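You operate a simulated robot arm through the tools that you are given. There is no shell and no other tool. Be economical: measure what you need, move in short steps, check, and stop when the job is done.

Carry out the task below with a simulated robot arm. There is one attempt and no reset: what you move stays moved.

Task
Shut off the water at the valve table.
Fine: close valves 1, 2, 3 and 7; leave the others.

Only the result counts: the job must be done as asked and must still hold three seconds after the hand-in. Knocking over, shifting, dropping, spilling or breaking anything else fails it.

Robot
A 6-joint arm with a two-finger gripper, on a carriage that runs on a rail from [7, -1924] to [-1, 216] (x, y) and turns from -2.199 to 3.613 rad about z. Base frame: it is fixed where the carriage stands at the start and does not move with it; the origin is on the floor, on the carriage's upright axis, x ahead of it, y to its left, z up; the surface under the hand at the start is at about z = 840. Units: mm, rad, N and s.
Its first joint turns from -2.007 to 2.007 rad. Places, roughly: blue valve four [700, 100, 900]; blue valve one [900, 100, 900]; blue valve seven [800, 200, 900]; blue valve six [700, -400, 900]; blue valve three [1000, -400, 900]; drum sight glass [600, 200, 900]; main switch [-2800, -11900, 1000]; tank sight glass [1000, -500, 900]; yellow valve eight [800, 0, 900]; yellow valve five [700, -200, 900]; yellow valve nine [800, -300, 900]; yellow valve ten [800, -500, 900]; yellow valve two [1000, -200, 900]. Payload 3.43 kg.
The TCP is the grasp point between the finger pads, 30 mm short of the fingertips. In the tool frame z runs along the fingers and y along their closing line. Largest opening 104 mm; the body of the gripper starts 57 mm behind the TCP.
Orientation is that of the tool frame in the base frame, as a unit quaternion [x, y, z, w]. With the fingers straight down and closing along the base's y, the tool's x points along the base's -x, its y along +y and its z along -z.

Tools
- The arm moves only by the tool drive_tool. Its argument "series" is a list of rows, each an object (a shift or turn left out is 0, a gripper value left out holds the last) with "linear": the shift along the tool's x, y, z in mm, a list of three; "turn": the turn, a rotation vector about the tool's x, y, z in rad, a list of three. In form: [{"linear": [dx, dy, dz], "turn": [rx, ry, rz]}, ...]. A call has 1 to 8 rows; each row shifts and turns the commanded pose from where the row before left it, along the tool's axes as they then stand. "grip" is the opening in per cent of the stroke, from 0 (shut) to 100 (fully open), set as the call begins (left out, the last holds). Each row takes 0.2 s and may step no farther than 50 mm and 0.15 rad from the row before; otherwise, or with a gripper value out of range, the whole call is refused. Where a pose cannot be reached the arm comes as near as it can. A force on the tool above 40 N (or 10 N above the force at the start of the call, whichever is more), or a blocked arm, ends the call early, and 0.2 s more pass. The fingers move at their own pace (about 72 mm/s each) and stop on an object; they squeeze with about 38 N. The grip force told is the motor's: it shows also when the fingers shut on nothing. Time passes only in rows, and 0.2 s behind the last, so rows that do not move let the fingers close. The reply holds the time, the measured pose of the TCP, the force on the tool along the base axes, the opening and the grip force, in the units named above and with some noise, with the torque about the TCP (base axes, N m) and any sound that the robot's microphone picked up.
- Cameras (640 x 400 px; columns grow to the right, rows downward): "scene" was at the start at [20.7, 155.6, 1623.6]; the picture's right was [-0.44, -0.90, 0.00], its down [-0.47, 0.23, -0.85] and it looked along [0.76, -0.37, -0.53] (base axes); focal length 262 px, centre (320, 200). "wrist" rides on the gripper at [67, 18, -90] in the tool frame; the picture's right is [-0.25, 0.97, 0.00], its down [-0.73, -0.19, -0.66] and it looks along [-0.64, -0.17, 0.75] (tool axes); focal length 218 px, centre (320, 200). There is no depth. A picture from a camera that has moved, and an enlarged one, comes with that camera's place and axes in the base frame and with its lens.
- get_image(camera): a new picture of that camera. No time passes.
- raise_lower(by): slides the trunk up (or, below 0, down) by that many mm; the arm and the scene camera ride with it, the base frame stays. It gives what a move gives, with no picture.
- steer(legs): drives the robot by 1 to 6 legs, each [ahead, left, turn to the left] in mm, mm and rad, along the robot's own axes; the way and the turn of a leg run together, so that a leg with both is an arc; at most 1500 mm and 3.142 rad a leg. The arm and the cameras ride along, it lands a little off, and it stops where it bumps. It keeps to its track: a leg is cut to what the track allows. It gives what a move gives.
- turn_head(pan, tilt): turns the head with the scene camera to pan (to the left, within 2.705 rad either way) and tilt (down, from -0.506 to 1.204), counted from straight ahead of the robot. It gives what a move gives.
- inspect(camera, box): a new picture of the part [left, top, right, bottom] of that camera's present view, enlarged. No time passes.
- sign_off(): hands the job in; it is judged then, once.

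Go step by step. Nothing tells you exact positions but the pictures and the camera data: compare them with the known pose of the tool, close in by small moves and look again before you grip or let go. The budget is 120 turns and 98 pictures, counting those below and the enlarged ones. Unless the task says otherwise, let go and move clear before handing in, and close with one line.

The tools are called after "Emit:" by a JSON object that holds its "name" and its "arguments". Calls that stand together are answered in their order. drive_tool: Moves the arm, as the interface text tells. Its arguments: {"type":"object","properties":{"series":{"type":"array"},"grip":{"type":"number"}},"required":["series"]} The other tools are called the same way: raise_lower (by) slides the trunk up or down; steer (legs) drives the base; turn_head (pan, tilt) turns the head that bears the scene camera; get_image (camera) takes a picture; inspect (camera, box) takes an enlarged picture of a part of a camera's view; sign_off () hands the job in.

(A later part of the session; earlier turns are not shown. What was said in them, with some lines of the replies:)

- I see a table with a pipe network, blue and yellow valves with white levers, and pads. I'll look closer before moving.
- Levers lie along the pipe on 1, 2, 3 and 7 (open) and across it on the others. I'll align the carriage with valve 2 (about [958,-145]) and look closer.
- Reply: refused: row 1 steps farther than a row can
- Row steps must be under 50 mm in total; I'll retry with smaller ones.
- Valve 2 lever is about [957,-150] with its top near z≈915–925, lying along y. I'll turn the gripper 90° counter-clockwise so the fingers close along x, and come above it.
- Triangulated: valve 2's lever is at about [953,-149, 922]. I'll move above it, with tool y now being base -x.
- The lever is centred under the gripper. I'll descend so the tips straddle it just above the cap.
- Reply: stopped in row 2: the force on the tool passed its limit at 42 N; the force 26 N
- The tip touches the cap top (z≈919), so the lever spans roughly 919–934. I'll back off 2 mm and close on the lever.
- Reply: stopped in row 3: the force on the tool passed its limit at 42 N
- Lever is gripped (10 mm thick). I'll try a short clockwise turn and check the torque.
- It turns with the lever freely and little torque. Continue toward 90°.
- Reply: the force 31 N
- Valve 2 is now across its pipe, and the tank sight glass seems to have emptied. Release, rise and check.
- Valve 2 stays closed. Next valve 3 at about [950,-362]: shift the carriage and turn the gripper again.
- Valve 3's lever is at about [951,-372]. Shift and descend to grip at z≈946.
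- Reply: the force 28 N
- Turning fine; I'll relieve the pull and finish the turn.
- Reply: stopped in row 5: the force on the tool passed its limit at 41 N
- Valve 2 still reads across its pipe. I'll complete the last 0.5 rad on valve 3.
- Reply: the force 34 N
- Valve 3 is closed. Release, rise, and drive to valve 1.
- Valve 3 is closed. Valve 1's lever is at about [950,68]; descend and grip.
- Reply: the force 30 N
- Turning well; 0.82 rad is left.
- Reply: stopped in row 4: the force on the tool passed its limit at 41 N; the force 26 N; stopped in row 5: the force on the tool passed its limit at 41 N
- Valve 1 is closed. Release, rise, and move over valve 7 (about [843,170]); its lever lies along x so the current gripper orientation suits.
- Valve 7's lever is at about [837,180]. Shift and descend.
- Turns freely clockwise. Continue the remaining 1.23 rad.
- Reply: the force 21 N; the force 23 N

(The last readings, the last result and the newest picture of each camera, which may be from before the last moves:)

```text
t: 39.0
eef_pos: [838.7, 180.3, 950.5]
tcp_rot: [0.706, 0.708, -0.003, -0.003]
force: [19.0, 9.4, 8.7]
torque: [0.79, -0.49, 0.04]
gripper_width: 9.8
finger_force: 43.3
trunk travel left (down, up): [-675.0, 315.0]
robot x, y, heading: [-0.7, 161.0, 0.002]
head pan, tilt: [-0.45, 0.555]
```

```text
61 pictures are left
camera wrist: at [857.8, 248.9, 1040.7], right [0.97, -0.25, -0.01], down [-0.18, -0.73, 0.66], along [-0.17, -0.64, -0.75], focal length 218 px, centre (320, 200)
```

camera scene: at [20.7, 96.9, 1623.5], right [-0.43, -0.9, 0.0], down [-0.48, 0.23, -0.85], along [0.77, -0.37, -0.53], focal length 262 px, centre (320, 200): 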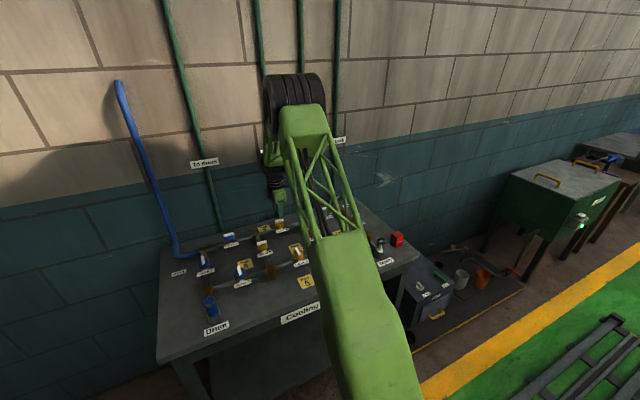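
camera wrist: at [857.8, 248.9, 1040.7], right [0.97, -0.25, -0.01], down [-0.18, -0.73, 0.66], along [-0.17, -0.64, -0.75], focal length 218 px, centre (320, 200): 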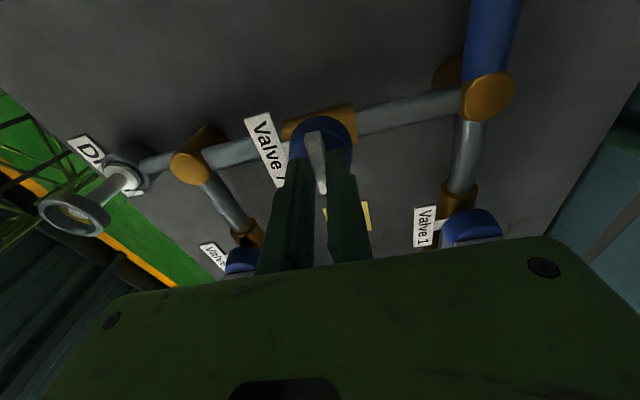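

Valve 7 is across its pipe and the drum sight glass is empty. Release, rise well clear and check all the valves.

Emit:
{"name": "drive_tool", "arguments": {"series": [{}, {}, {"linear": [0, 0, -40]}, {"linear": [0, 0, -45]}, {"linear": [0, 0, -45]}, {"linear": [0, 0, -45]}, {"linear": [0, 0, -45]}], "grip": 50}}

Emit:
{"name": "get_image", "arguments": {"camera": "wrist"}}

Emit:
{"name": "get_image", "arguments": {"camera": "scene"}}

```text
t: 40.6
eef_pos: [842.5, 181.6, 1167.6]
tcp_rot: [0.706, 0.708, -0.004, -0.005]
force: [0.4, 0.2, 0.7]
torque: [0.03, 0.03, 0.03]
gripper_width: 52.4
finger_force: 0.0
trunk travel left (down, up): [-675.0, 315.0]
robot x, y, heading: [-2.8, 157.7, 0.003]
head pan, tilt: [-0.45, 0.555]
```

```text
60 pictures are left
camera wrist: at [860.7, 250.4, 1259.4], right [0.97, -0.25, -0.01], down [-0.18, -0.73, 0.66], along [-0.17, -0.64, -0.75], focal length 218 px, centre (320, 200)
```

wrist: 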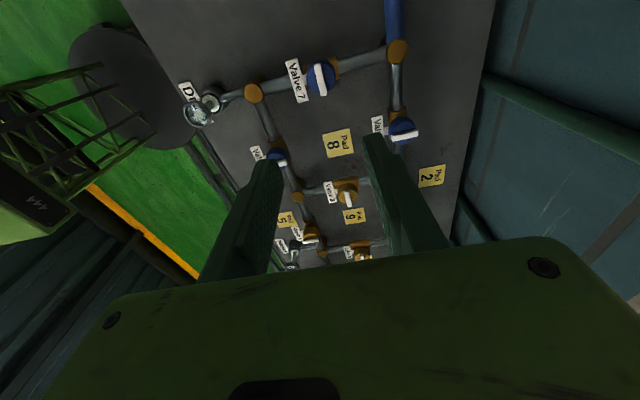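

```text
59 pictures are left
camera scene: at [20.0, 316.3, 1623.6], right [-0.43, -0.9, 0.0], down [-0.47, 0.23, -0.85], along [0.77, -0.37, -0.53], focal length 262 px, centre (320, 200)
```

scene: 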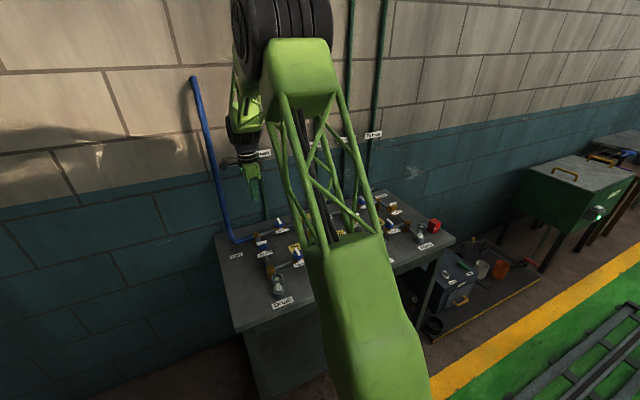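

Emit:
{"name": "inspect", "arguments": {"camera": "scene", "box": [220, 180, 450, 320]}}

Emit:
{"name": "steer", "arguments": {"legs": [[0, -800, 0]]}}

Emit:
{"name": "turn_head", "arguments": {"pan": 0.3, "tilt": 0.6}}

Emit:
{"name": "get_image", "arguments": {"camera": "scene"}}

```text
2.78 times, centred on (335, 250) of scene
camera zoom: at [20.0, 316.3, 1623.6], right [-0.43, -0.9, 0.0], down [-0.47, 0.23, -0.85], along [0.77, -0.37, -0.53], focal length 730 px, centre (278, 61)
```

zoom: 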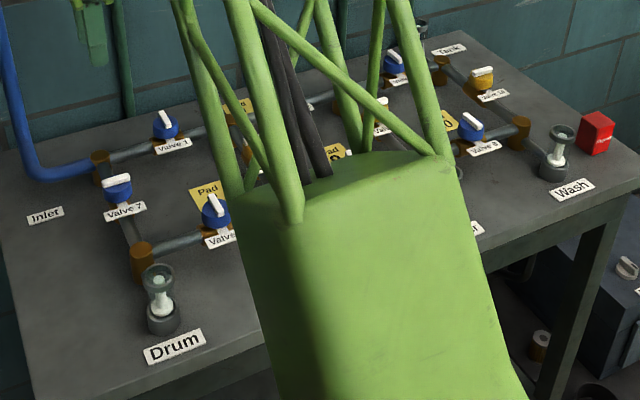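

```text
t: 44.9
eef_pos: [845.3, -554.7, 1169.2]
tcp_rot: [0.7, 0.714, -0.004, -0.005]
force: [0.3, 0.3, 0.2]
torque: [0.02, -0.02, 0.02]
gripper_width: 51.8
finger_force: 0.0
trunk travel left (down, up): [-675.0, 315.0]
robot x, y, heading: [2.2, -588.6, 0.015]
head pan, tilt: [-0.45, 0.555]
```

```text
t: 46.0
eef_pos: [844.6, -555.3, 1168.8]
tcp_rot: [0.7, 0.714, -0.004, -0.005]
force: [0.1, -0.2, 0.6]
torque: [-0.01, 0.01, 0.04]
gripper_width: 52.1
finger_force: 0.0
trunk travel left (down, up): [-675.0, 315.0]
robot x, y, heading: [-0.1, -585.7, 0.019]
head pan, tilt: [0.3, 0.6]
```

```text
57 pictures are left
camera scene: at [22.9, -369.1, 1619.6], right [0.31, -0.95, 0.0], down [-0.54, -0.18, -0.83], along [0.78, 0.26, -0.56], focal length 262 px, centre (320, 200)
```

scene: 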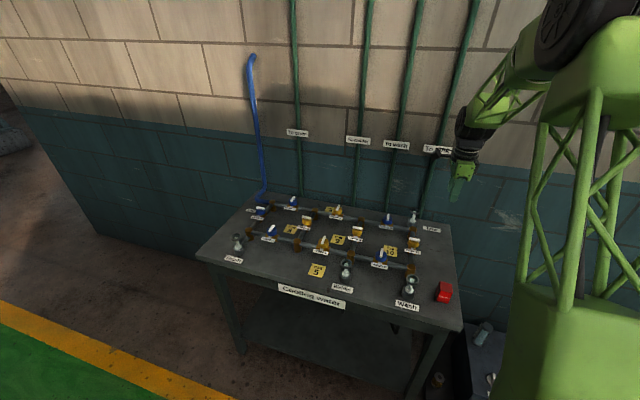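

Emit:
{"name": "inspect", "arguments": {"camera": "scene", "box": [200, 180, 460, 330]}}

Emit:
{"name": "inspect", "arguments": {"camera": "scene", "box": [240, 185, 350, 255]}}

Emit:
{"name": "inspect", "arguments": {"camera": "scene", "box": [320, 200, 460, 310]}}

```text
2.46 times, centred on (330, 255) of scene
camera zoom: at [22.9, -369.1, 1619.6], right [0.31, -0.95, 0.0], down [-0.54, -0.18, -0.83], along [0.78, 0.26, -0.56], focal length 645 px, centre (295, 65)
```

zoom: 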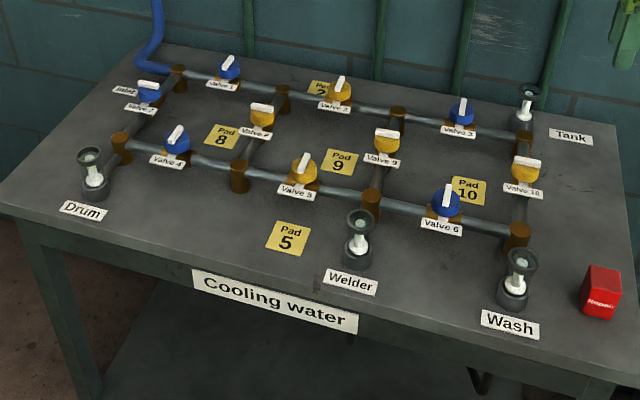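

```text
5.71 times, centred on (295, 220) of scene
camera zoom: at [22.9, -369.1, 1619.6], right [0.31, -0.95, 0.0], down [-0.54, -0.18, -0.83], along [0.78, 0.26, -0.56], focal length 1498 px, centre (463, 86)
```

zoom: 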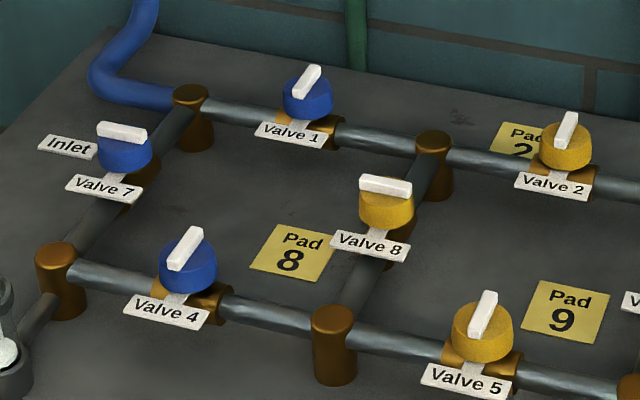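

```text
3.64 times, centred on (390, 255) of scene
camera zoom: at [22.9, -369.1, 1619.6], right [0.31, -0.95, 0.0], down [-0.54, -0.18, -0.83], along [0.78, 0.26, -0.56], focal length 953 px, centre (66, 0)
```

zoom: 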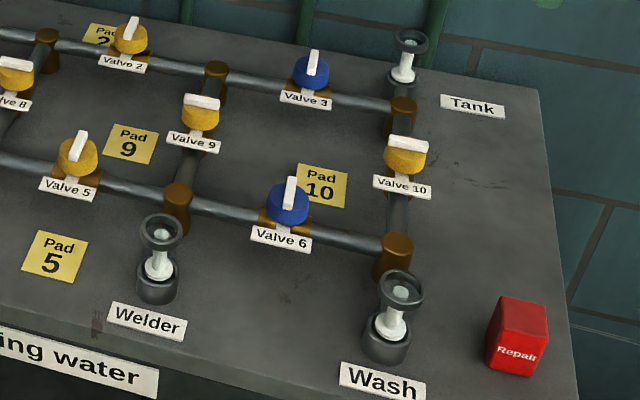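

All ten levers now lie across their pipes, valves 1, 2, 3 and 7 included, and the sight glasses are empty. The gripper is clear, so I'll hand in.

Emit:
{"name": "sign_off", "arguments": {}}

```text
The job is handed in.
```

Valves 1, 2, 3 and 7 are closed, each with its lever at right angles to its pipe; I didn't touch the other valves, the arm is clear of the table, and the job is handed in.
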